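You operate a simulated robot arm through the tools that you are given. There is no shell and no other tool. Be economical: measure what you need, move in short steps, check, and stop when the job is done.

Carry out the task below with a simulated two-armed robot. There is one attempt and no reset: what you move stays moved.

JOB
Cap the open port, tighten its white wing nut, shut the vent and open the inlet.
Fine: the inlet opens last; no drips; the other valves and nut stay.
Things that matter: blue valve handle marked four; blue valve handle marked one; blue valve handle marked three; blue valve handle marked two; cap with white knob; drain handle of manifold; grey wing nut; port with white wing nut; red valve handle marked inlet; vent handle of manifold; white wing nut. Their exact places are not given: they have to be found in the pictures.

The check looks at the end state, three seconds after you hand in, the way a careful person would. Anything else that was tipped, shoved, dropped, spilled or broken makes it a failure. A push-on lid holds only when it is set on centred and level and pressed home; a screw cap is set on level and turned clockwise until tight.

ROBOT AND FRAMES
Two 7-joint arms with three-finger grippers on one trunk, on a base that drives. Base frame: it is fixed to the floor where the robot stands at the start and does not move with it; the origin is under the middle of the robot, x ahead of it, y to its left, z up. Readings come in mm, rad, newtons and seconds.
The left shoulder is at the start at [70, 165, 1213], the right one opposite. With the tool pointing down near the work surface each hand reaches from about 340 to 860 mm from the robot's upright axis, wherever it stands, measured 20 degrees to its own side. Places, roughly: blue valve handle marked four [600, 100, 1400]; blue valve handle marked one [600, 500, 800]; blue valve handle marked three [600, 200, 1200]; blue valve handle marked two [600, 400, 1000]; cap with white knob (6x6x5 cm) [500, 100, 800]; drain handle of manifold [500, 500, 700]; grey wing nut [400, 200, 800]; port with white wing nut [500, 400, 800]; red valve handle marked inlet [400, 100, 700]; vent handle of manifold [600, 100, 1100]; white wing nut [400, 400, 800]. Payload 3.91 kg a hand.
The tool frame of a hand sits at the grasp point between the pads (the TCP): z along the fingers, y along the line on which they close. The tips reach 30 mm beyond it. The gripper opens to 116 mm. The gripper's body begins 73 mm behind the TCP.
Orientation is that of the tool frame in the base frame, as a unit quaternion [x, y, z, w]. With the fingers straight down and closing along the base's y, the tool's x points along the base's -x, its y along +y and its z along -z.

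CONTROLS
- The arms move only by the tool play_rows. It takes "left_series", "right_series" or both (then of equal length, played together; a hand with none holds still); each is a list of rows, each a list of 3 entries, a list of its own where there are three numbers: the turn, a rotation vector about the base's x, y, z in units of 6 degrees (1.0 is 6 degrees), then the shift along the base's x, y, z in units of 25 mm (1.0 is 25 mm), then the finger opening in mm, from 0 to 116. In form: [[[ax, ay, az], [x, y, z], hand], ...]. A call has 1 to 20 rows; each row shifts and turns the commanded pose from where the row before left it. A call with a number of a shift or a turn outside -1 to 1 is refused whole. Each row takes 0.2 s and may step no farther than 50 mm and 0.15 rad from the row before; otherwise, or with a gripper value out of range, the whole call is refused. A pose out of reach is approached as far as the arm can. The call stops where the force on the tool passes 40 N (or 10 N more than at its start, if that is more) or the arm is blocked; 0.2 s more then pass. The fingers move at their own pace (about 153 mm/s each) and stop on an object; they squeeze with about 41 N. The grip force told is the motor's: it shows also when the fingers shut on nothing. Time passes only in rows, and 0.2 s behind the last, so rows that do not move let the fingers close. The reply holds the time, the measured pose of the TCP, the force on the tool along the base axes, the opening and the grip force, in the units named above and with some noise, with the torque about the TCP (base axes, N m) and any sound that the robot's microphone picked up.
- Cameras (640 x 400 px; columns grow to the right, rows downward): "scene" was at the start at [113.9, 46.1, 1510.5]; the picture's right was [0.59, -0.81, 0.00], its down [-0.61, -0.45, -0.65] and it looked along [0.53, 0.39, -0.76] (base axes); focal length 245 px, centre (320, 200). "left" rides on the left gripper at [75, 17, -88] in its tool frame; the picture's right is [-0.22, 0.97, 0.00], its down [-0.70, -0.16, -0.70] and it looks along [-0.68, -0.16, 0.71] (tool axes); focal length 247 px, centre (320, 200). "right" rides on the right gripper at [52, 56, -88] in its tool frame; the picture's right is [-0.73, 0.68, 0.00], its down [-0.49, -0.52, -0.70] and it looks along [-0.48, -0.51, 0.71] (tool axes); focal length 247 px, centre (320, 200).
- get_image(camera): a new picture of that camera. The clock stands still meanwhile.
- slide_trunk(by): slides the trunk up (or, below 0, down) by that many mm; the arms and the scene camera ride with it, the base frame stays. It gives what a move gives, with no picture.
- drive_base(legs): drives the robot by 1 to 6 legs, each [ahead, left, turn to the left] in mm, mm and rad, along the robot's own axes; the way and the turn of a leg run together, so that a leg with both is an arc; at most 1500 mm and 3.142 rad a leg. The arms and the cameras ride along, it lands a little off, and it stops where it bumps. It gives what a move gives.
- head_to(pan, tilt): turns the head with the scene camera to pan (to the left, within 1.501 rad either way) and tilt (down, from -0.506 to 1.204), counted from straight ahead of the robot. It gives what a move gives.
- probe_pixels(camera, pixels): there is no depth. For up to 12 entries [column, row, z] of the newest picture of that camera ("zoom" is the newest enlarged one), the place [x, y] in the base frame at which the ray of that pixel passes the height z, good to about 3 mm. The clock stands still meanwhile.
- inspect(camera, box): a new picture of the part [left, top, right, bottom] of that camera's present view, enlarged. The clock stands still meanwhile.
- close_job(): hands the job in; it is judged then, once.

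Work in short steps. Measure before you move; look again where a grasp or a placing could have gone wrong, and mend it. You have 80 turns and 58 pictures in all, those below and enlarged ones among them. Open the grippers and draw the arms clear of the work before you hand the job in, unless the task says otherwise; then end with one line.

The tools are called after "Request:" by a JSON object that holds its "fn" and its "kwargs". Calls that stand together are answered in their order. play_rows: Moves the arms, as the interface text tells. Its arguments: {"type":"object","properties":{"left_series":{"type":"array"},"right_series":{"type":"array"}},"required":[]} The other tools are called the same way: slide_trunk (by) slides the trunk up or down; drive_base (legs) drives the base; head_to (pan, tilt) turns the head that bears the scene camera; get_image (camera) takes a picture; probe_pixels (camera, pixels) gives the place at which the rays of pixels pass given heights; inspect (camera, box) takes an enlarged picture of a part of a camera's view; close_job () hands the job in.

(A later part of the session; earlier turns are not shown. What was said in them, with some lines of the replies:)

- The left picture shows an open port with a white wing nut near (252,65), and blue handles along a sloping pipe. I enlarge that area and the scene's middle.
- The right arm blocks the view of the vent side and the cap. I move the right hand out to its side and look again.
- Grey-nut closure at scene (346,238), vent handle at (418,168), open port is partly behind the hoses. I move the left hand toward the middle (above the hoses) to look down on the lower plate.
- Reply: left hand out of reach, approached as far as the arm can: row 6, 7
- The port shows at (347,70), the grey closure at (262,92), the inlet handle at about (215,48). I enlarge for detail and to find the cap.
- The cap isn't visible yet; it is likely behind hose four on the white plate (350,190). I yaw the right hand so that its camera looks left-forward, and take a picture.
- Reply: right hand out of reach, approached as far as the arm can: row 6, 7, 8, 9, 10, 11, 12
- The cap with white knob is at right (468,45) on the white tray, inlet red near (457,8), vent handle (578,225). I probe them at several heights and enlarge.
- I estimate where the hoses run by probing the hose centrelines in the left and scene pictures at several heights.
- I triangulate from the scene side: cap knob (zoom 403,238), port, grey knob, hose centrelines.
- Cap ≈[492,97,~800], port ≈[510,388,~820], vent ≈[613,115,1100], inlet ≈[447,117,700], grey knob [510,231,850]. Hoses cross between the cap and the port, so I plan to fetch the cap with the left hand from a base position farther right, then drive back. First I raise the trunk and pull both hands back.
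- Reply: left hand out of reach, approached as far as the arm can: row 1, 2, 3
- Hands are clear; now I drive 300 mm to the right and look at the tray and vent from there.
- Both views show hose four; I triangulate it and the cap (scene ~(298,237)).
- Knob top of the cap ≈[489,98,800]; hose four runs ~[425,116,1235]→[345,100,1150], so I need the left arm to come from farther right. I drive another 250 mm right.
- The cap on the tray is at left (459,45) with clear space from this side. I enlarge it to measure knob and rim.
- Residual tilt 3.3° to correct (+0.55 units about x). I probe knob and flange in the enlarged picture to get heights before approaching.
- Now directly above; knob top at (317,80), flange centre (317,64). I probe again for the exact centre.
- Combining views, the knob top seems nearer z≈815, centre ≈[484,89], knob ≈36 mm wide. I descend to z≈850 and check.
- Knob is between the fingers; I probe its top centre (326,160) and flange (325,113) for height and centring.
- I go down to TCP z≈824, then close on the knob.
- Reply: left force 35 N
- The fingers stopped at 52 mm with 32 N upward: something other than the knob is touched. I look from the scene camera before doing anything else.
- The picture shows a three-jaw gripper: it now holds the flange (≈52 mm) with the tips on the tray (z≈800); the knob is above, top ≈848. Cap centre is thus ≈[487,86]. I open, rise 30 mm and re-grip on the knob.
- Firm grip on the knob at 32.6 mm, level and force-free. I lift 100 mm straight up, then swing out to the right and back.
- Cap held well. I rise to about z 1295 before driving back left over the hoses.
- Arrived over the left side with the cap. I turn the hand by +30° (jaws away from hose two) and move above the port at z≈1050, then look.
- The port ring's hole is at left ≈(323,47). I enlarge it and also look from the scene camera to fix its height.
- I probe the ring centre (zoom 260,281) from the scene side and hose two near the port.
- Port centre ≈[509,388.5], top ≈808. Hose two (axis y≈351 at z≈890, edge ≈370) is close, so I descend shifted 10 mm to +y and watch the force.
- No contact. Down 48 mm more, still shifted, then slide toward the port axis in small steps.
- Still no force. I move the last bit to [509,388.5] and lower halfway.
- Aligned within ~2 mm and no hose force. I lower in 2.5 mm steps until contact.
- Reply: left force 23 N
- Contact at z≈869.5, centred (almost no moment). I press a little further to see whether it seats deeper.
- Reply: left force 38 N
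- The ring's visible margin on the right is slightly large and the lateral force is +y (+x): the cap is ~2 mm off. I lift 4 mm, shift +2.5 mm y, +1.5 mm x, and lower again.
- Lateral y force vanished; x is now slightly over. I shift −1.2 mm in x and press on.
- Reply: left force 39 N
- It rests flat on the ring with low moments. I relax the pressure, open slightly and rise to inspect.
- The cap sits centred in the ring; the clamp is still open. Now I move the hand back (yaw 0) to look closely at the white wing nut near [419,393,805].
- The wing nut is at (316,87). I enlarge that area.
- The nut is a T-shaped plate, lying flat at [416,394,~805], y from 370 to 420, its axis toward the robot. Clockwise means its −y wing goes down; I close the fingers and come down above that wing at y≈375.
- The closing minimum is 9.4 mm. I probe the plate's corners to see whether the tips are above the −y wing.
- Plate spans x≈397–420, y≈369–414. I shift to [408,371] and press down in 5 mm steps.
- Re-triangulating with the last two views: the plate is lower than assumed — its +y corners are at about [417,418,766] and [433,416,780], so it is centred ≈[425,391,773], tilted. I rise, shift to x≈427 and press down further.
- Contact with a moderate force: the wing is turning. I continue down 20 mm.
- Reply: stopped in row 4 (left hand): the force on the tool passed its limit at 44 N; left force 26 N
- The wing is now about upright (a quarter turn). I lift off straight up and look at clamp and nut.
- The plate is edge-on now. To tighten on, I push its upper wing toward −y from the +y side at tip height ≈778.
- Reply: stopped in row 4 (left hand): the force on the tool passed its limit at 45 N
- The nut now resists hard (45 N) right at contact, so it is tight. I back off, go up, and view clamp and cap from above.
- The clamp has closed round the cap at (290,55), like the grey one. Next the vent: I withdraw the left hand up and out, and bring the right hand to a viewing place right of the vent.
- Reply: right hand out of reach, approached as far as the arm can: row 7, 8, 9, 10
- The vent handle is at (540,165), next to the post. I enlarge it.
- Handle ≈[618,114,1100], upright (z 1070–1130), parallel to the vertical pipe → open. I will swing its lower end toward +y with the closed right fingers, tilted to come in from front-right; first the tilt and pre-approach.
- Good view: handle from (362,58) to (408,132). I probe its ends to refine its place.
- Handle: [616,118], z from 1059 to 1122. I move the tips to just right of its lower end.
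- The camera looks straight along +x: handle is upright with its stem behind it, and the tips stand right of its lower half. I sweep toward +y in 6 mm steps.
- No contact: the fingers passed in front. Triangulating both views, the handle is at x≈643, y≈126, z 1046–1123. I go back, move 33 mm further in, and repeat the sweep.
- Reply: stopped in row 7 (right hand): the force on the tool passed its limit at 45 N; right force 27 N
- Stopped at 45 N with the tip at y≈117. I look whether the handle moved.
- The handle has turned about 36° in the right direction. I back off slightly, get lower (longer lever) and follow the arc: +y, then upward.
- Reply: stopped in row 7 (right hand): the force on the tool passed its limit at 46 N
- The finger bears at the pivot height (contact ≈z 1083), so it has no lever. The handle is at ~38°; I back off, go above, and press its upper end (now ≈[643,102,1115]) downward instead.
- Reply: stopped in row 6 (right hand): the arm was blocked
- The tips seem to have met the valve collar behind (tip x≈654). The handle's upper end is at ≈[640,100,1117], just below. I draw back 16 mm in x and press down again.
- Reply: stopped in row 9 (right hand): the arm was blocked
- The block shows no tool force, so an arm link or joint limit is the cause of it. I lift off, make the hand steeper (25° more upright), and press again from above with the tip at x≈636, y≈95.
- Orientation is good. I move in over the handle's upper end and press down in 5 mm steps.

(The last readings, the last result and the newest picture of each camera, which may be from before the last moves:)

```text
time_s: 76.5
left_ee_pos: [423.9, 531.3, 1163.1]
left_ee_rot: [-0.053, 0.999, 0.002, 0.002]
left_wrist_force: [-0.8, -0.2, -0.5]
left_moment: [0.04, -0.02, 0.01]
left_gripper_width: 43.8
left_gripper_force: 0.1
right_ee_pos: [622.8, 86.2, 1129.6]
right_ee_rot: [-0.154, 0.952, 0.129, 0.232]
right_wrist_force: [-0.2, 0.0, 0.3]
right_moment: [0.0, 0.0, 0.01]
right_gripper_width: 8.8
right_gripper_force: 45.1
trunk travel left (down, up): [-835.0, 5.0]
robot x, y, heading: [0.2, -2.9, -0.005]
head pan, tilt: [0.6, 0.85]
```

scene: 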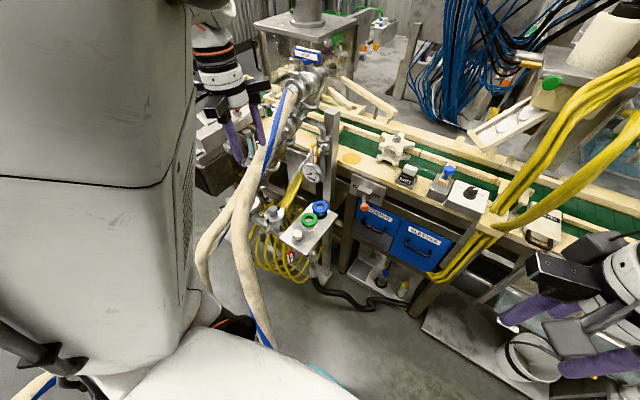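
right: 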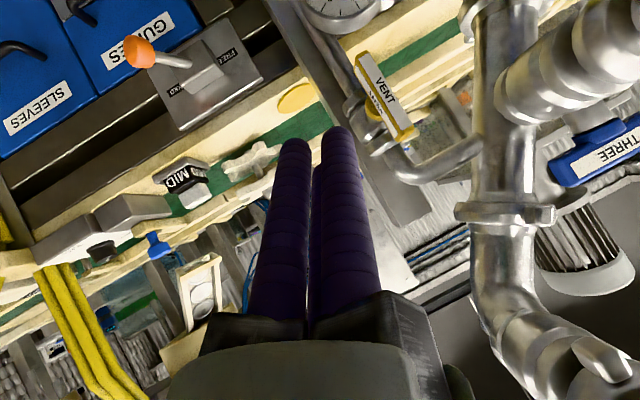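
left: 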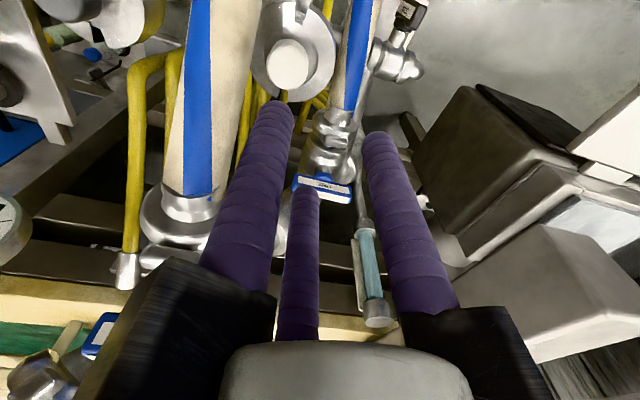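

No force shown; I look where the handle is.

Request:
{"fn": "inspect", "kwargs": {"camera": "right", "box": [200, 0, 520, 240]}}

```text
1.67 times, centred on (360, 120) of right
```

zoom: 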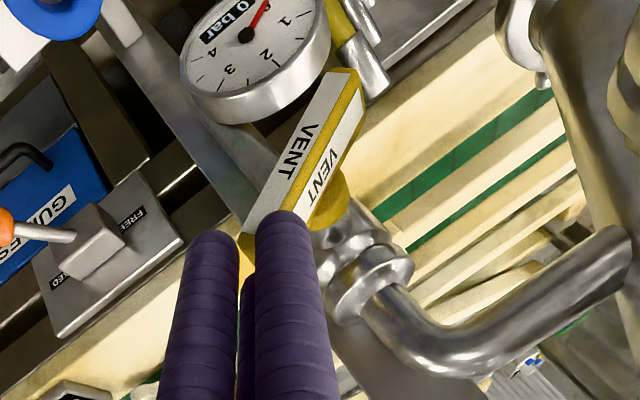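

The handle is now about 62° round and moves easily. I keep pressing down until it meets its stop.

Request:
{"fn": "play_rows", "kwargs": {"right_series": [[[0, 0, 0], [0, 0, -0.2], 0], [[0, 0, 0], [0, 0, -0.2], 0], [[0, 0, 0], [0, 0, -0.2], 0], [[0, 0, 0], [0, 0, -0.1], 0], [[0, 0, 0], [0, 0, -0.1], 0], [[0, 0, 0], [0, 0, -0.1], 0], [[0, 0, 0], [0, 0, -0.1], 0]]}}

```text
time_s: 78.1
left_ee_pos: [419.5, 530.3, 1165.5]
left_ee_rot: [-0.052, 0.999, 0.003, 0.004]
left_wrist_force: [-0.7, -0.9, 0.6]
left_moment: [-0.01, -0.01, 0.0]
left_gripper_width: 44.1
left_gripper_force: 0.0
right_ee_pos: [620.8, 86.1, 1113.2]
right_ee_rot: [-0.154, 0.95, 0.131, 0.239]
right_wrist_force: [-16.4, -6.3, 18.5]
right_moment: [0.22, 0.21, 0.23]
right_gripper_width: 9.1
right_gripper_force: 45.1
trunk travel left (down, up): [-835.0, 5.0]
robot x, y, heading: [1.3, -2.1, -0.009]
head pan, tilt: [0.6, 0.85]
stopped in row 7 (right hand): the force on the tool passed its limit at 43 N (the readings are from after the stop); the commanded pose is now the measured one
```

The handle met its stop at horizontal level (tip z≈1087): vent shut. I withdraw the right hand, set it upright again, and bring it to view the red inlet handle near [447,115,700].

Request:
{"fn": "play_rows", "kwargs": {"right_series": [[[0, 0, 0], [-0.1, 0, 0.6], 0], [[-0.605, 0.634, 0.312], [-0.7, -0.7, 0.2], 0], [[-0.605, 0.634, 0.312], [-0.7, -0.7, 0], 0], [[-0.605, 0.634, 0.312], [-0.7, -0.7, 0], 0], [[-0.605, 0.634, 0.312], [-0.7, -0.7, 0], 0], [[-0.605, 0.634, 0.312], [-0.7, -0.7, 0], 0], [[-0.605, 0.634, 0.312], [-0.7, -0.7, 0], 0], [[0, 0, 0], [-0.5, 0.15, -1], 0], [[0, 0, 0], [-0.5, 0.15, -1], 0], [[0, 0, 0], [-0.5, 0.15, -1], 0], [[0, 0, 0], [-0.5, 0.15, -1], 0], [[0, 0, 0], [-0.5, 0.15, -1], 0], [[0, 0, 0], [-0.5, 0.15, -1], 0], [[0, 0, 0], [-0.5, 0.15, -1], 0], [[0, 0, 0], [-0.5, 0.15, -1], 0], [[0, 0, 0], [-0.5, 0.15, -1], 0]]}}

Request:
{"fn": "get_image", "kwargs": {"camera": "right"}}

```text
time_s: 81.5
left_ee_pos: [424.3, 531.5, 1161.9]
left_ee_rot: [-0.052, 0.999, 0.001, 0.003]
left_wrist_force: [-0.1, 0.5, -0.2]
left_moment: [-0.03, 0.02, 0.0]
left_gripper_width: 43.9
left_gripper_force: 0.0
right_ee_pos: [418.4, 21.1, 915.6]
right_ee_rot: [-0.236, 0.971, 0.022, 0.004]
right_wrist_force: [0.1, 1.0, -0.2]
right_moment: [-0.04, 0.02, -0.02]
right_gripper_width: 8.8
right_gripper_force: 45.2
trunk travel left (down, up): [-835.0, 5.0]
robot x, y, heading: [1.8, 0.8, -0.017]
head pan, tilt: [0.6, 0.85]
```

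```text
5 pictures are left
```

right: 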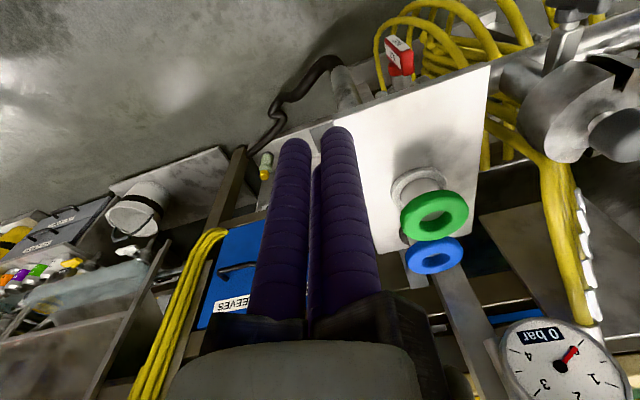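

The inlet handle is at (399,57). I enlarge it.

Request:
{"fn": "inspect", "kwargs": {"camera": "right", "box": [350, 10, 470, 110]}}

Request:
{"fn": "probe_pixels", "kwargs": {"camera": "right", "pixels": [[399, 57, 680], [399, 57, 700], [399, 57, 720], [387, 42, 700], [412, 60, 700], [375, 95, 800]]}}

```text
4.00 times, centred on (410, 60) of right
```

zoom: 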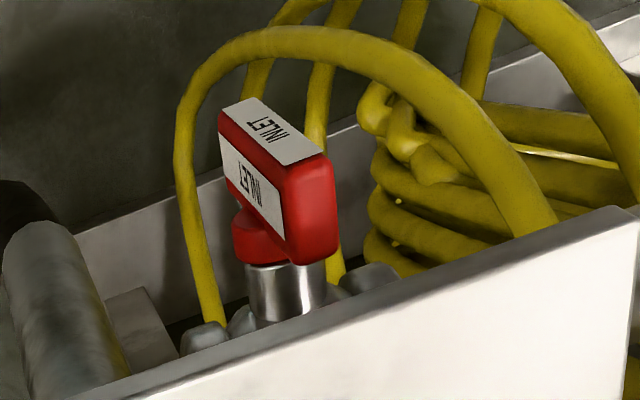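

```text
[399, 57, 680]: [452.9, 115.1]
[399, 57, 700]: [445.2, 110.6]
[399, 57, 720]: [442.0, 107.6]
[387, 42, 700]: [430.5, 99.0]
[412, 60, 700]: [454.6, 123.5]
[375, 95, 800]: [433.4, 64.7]
```

Valve pipe runs along y and the red handle is vertical (closed), centre ≈[446,112,700], facing the robot; opening = counter-clockwise, upper end toward +y. I tilt the right hand (pointing forward-left-down) and come to a pre-position.

Request:
{"fn": "play_rows", "kwargs": {"right_series": [[[0.537, -0.537, 0], [-0.1, -0.02, -0.475], 0], [[0.537, -0.537, 0], [-0.1, -0.02, -0.475], 0], [[0.537, -0.537, 0], [-0.1, -0.02, -0.475], 0], [[0.537, -0.537, 0], [-0.1, -0.02, -0.475], 0], [[0.537, -0.537, 0], [-0.1, -0.02, -0.475], 0], [[0.537, -0.537, 0], [-0.1, -0.02, -0.475], 0], [[0.537, -0.537, 0], [-0.1, -0.02, -0.475], 0], [[0.537, -0.537, 0], [-0.1, -0.02, -0.475], 0], [[0.537, -0.537, 0], [-0.1, -0.02, -0.475], 0], [[0.537, -0.537, 0], [-0.1, -0.02, -0.475], 0]]}}

```text
time_s: 83.7
left_ee_pos: [423.2, 529.0, 1164.3]
left_ee_rot: [-0.053, 0.999, 0.003, 0.003]
left_wrist_force: [-0.2, -1.3, 0.7]
left_moment: [0.05, -0.04, 0.02]
left_gripper_width: 43.8
left_gripper_force: 0.0
right_ee_pos: [385.5, 3.6, 802.3]
right_ee_rot: [-0.24, 0.908, 0.167, 0.299]
right_wrist_force: [-0.2, -0.8, -0.4]
right_moment: [-0.01, 0.08, 0.01]
right_gripper_width: 9.3
right_gripper_force: 45.2
right hand out of reach, approached as far as the arm can: row 2, 3, 10
trunk travel left (down, up): [-835.0, 5.0]
robot x, y, heading: [-0.6, -2.3, -0.014]
head pan, tilt: [0.6, 0.85]
```

The hand is near its reach limit with the trunk up, so I lower the trunk 62 mm, which brings the hand to the working height.

Request:
{"fn": "slide_trunk", "kwargs": {"by": -62}}

Request:
{"fn": "play_rows", "kwargs": {"right_series": [[[0, 0, 0], [0.5, 0.5, 0], 0], [[0, 0, 0], [0.5, 0.5, 0], 0], [[0, 0, 0], [0.5, 0.5, 0], 0], [[0, 0, 0], [0.45, 0.4, 0], 0]]}}

Request:
{"fn": "get_image", "kwargs": {"camera": "right"}}

```text
time_s: 84.7
left_ee_pos: [423.8, 531.7, 1101.7]
left_ee_rot: [-0.053, 0.999, 0.002, 0.002]
left_wrist_force: [-0.6, 0.2, 0.1]
left_moment: [0.01, -0.01, -0.03]
left_gripper_width: 43.8
left_gripper_force: 0.0
right_ee_pos: [385.9, 5.6, 739.7]
right_ee_rot: [-0.241, 0.909, 0.167, 0.297]
right_wrist_force: [-0.5, -0.4, 0.9]
right_moment: [0.03, -0.04, 0.01]
right_gripper_width: 9.0
right_gripper_force: 45.0
trunk travel left (down, up): [-773.0, 67.0]
robot x, y, heading: [-0.4, -1.2, -0.01]
head pan, tilt: [0.6, 0.85]
```

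```text
time_s: 85.7
left_ee_pos: [424.4, 532.7, 1100.8]
left_ee_rot: [-0.054, 0.999, 0.002, 0.002]
left_wrist_force: [-0.3, 0.5, 0.4]
left_moment: [-0.02, 0.01, 0.01]
left_gripper_width: 44.3
left_gripper_force: 0.1
right_ee_pos: [435.4, 51.6, 737.3]
right_ee_rot: [-0.24, 0.909, 0.167, 0.298]
right_wrist_force: [-0.5, -0.3, -0.3]
right_moment: [0.01, 0.0, 0.0]
right_gripper_width: 9.0
right_gripper_force: 45.1
trunk travel left (down, up): [-773.0, 67.0]
robot x, y, heading: [0.4, -0.4, -0.013]
head pan, tilt: [0.6, 0.85]
```

```text
3 pictures are left
```

right: 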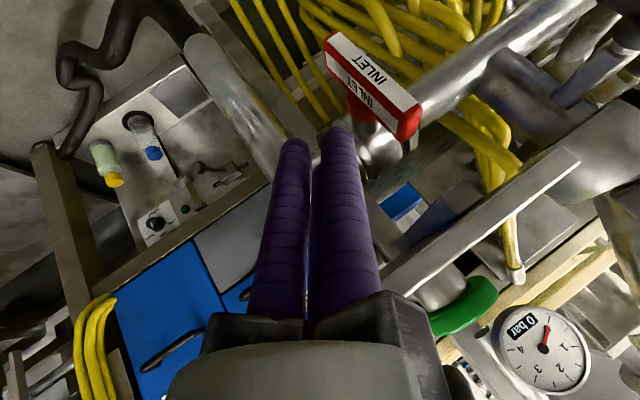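

View confirms the handle vertical (z 670–734, y≈108), tips just right of its upper half. I raise 10 mm and sweep its upper end toward +y along the arc.

Request:
{"fn": "play_rows", "kwargs": {"right_series": [[[0, 0, 0], [-0.1, 0, 0.4], 0], [[0, 0, 0], [0, 0.25, 0], 0], [[0, 0, 0], [0, 0.25, 0], 0], [[0, 0, 0], [0, 0.25, 0], 0], [[0, 0, 0], [0, 0.25, 0], 0], [[0, 0, 0], [0, 0.3, 0.09], 0], [[0, 0, 0], [0, 0.3, 0.09], 0], [[0, 0, 0], [0, 0.3, 0.09], 0], [[0, 0, 0], [0, 0.3, -0.12], 0], [[0, 0, 0], [0, 0.3, -0.12], 0], [[0, 0, 0], [0, 0.3, -0.12], 0]]}}

```text
time_s: 88.1
left_ee_pos: [423.8, 530.6, 1100.8]
left_ee_rot: [-0.053, 0.999, 0.0, 0.003]
left_wrist_force: [0.4, -1.2, -0.4]
left_moment: [-0.02, 0.01, 0.06]
left_gripper_width: 44.2
left_gripper_force: 0.0
right_ee_pos: [431.6, 123.7, 747.5]
right_ee_rot: [-0.241, 0.909, 0.167, 0.297]
right_wrist_force: [-2.2, -1.3, 1.1]
right_moment: [-0.07, 0.06, 0.0]
right_gripper_width: 8.9
right_gripper_force: 44.8
trunk travel left (down, up): [-773.0, 67.0]
robot x, y, heading: [2.5, -1.4, -0.009]
head pan, tilt: [0.6, 0.85]
```

Light contact force throughout, so the handle followed. I press its end down to the stop.

Request:
{"fn": "play_rows", "kwargs": {"right_series": [[[0, 0, 0], [0, -0.1, -0.15], 0], [[0, 0, 0], [0, 0, -0.15], 0], [[0, 0, 0], [0, 0, -0.15], 0], [[0, 0, 0], [0, 0, -0.15], 0], [[0, 0, 0], [0, 0, -0.15], 0], [[0, 0, 0], [0, 0, -0.15], 0]]}}

Request:
{"fn": "get_image", "kwargs": {"camera": "right"}}

```text
time_s: 89.1
left_ee_pos: [423.8, 530.2, 1102.8]
left_ee_rot: [-0.052, 0.999, 0.002, 0.004]
left_wrist_force: [0.7, 0.4, -0.3]
left_moment: [-0.01, 0.03, -0.03]
left_gripper_width: 43.9
left_gripper_force: 0.2
right_ee_pos: [432.0, 123.2, 738.7]
right_ee_rot: [-0.241, 0.906, 0.172, 0.303]
right_wrist_force: [-8.8, -7.5, 22.6]
right_moment: [-0.22, 0.05, -0.07]
right_gripper_width: 8.9
right_gripper_force: 44.5
trunk travel left (down, up): [-773.0, 67.0]
robot x, y, heading: [-0.8, 0.2, -0.012]
head pan, tilt: [0.6, 0.85]
stopped in row 5 (right hand): the force on the tool passed its limit at 46 N (the readings are from after the stop); the commanded pose is now the measured one
```

```text
2 pictures are left
```

right: 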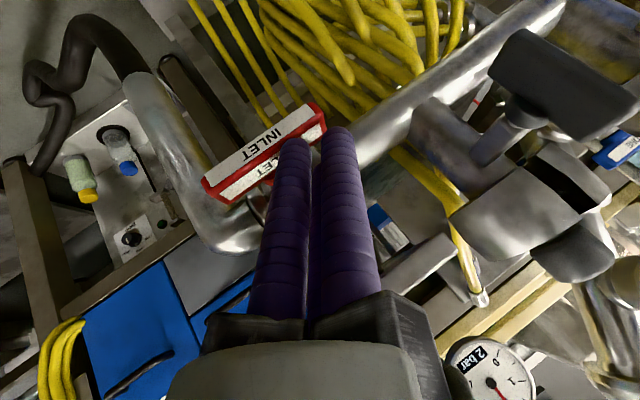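

The inlet handle now lies along its pipe and the gauge has gone from 0 to 2 bar. I withdraw the right hand along its approach and then back and clear.

Request:
{"fn": "play_rows", "kwargs": {"right_series": [[[0, 0, 0], [0, 0, 0.4], 0], [[0, 0, 0], [-0.5, -0.2, 0.2], 0], [[0, 0, 0], [-0.7, -0.7, 0.2], 0], [[0, 0, 0], [-0.4, -0.9, 0.2], 0], [[0, 0, 0], [-0.2, -1, 0.4], 0], [[0, 0, 0], [0, -1, 0.5], 0], [[-0.5, 0.5, 0], [0, -1, 1], 0], [[-0.5, 0.5, 0], [0, -1, 1], 0], [[-0.5, 0.5, 0], [0, -1, 1], 0], [[-0.5, 0.5, 0], [0, -1, 1], 0], [[-0.5, 0.5, 0], [0, 0, 1], 0], [[-0.5, 0.5, 0], [0, 0, 1], 20], [[-0.5, 0.5, 0], [0, 0, 1], 60]], "left_series": [[[0, 0, 0], [0, 0, 0], 60], [[0, 0, 0], [-0.5, 0.3, 0.5], 60], [[0, 0, 0], [-0.5, 0.3, 0.5], 60], [[0, 0, 0], [0, 0, 0], 60], [[0, 0, 0], [0, 0, 0], 60], [[0, 0, 0], [0, 0, 0], 60], [[0, 0, 0], [0, 0, 0], 60], [[0, 0, 0], [0, 0, 0], 60], [[0, 0, 0], [0, 0, 0], 60], [[0, 0, 0], [0, 0, 0], 60], [[0, 0, 0], [0, 0, 0], 60], [[0, 0, 0], [0, 0, 0], 60], [[0, 0, 0], [0, 0, 0], 60]]}}

Request:
{"fn": "get_image", "kwargs": {"camera": "scene"}}

```text
time_s: 91.9
left_ee_pos: [398.4, 548.1, 1124.1]
left_ee_rot: [-0.053, 0.999, 0.001, 0.003]
left_wrist_force: [-0.3, 0.4, 0.3]
left_moment: [-0.01, -0.03, -0.03]
left_gripper_width: 60.0
left_gripper_force: 0.2
right_ee_pos: [387.6, -72.3, 959.0]
right_ee_rot: [-0.257, 0.962, 0.043, 0.083]
right_wrist_force: [0.4, -0.7, -0.1]
right_moment: [-0.01, -0.04, -0.01]
right_gripper_width: 60.1
right_gripper_force: 0.0
trunk travel left (down, up): [-773.0, 67.0]
robot x, y, heading: [0.9, 2.6, -0.014]
head pan, tilt: [0.6, 0.85]
```

```text
1 pictures are left
```

scene: 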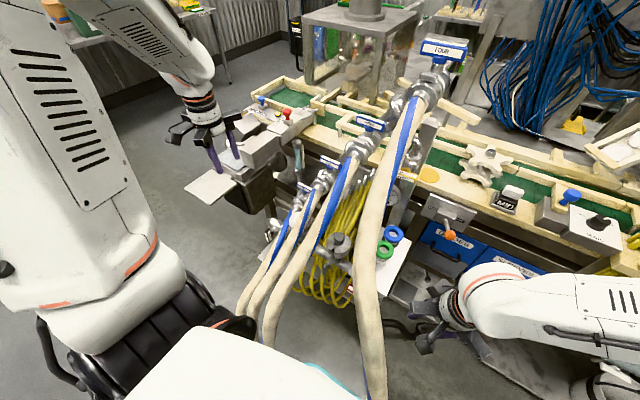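

All looks calm; with the last picture I check the valves, grey nut and port area.

Request:
{"fn": "inspect", "kwargs": {"camera": "scene", "box": [250, 130, 430, 265]}}

```text
2.96 times, centred on (340, 198) of scene
```

zoom: 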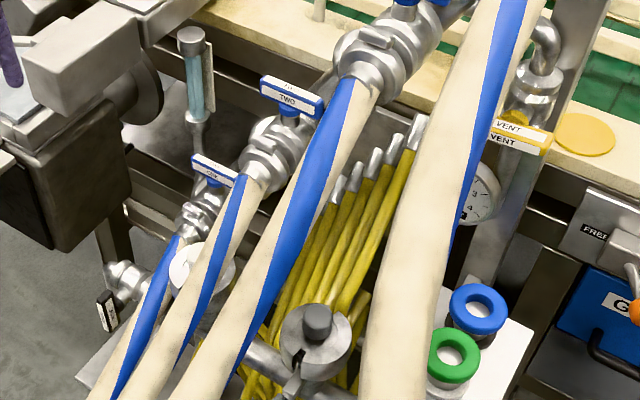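

The vent handle is now horizontal (shut). The drain, the numbered valves and the grey nut look unchanged, both hands are clear, and the gauge showed pressure. I hand in.

Request:
{"fn": "close_job", "kwargs": {}}

```text
The job is handed in.
```

The port is capped and its clamp tightened with the white wing nut, the vent is shut, and the inlet was opened last. The gauge read 2 bar after that, no drips showed in the last pictures, the other valves and the grey nut looked unchanged, and the job is handed in.
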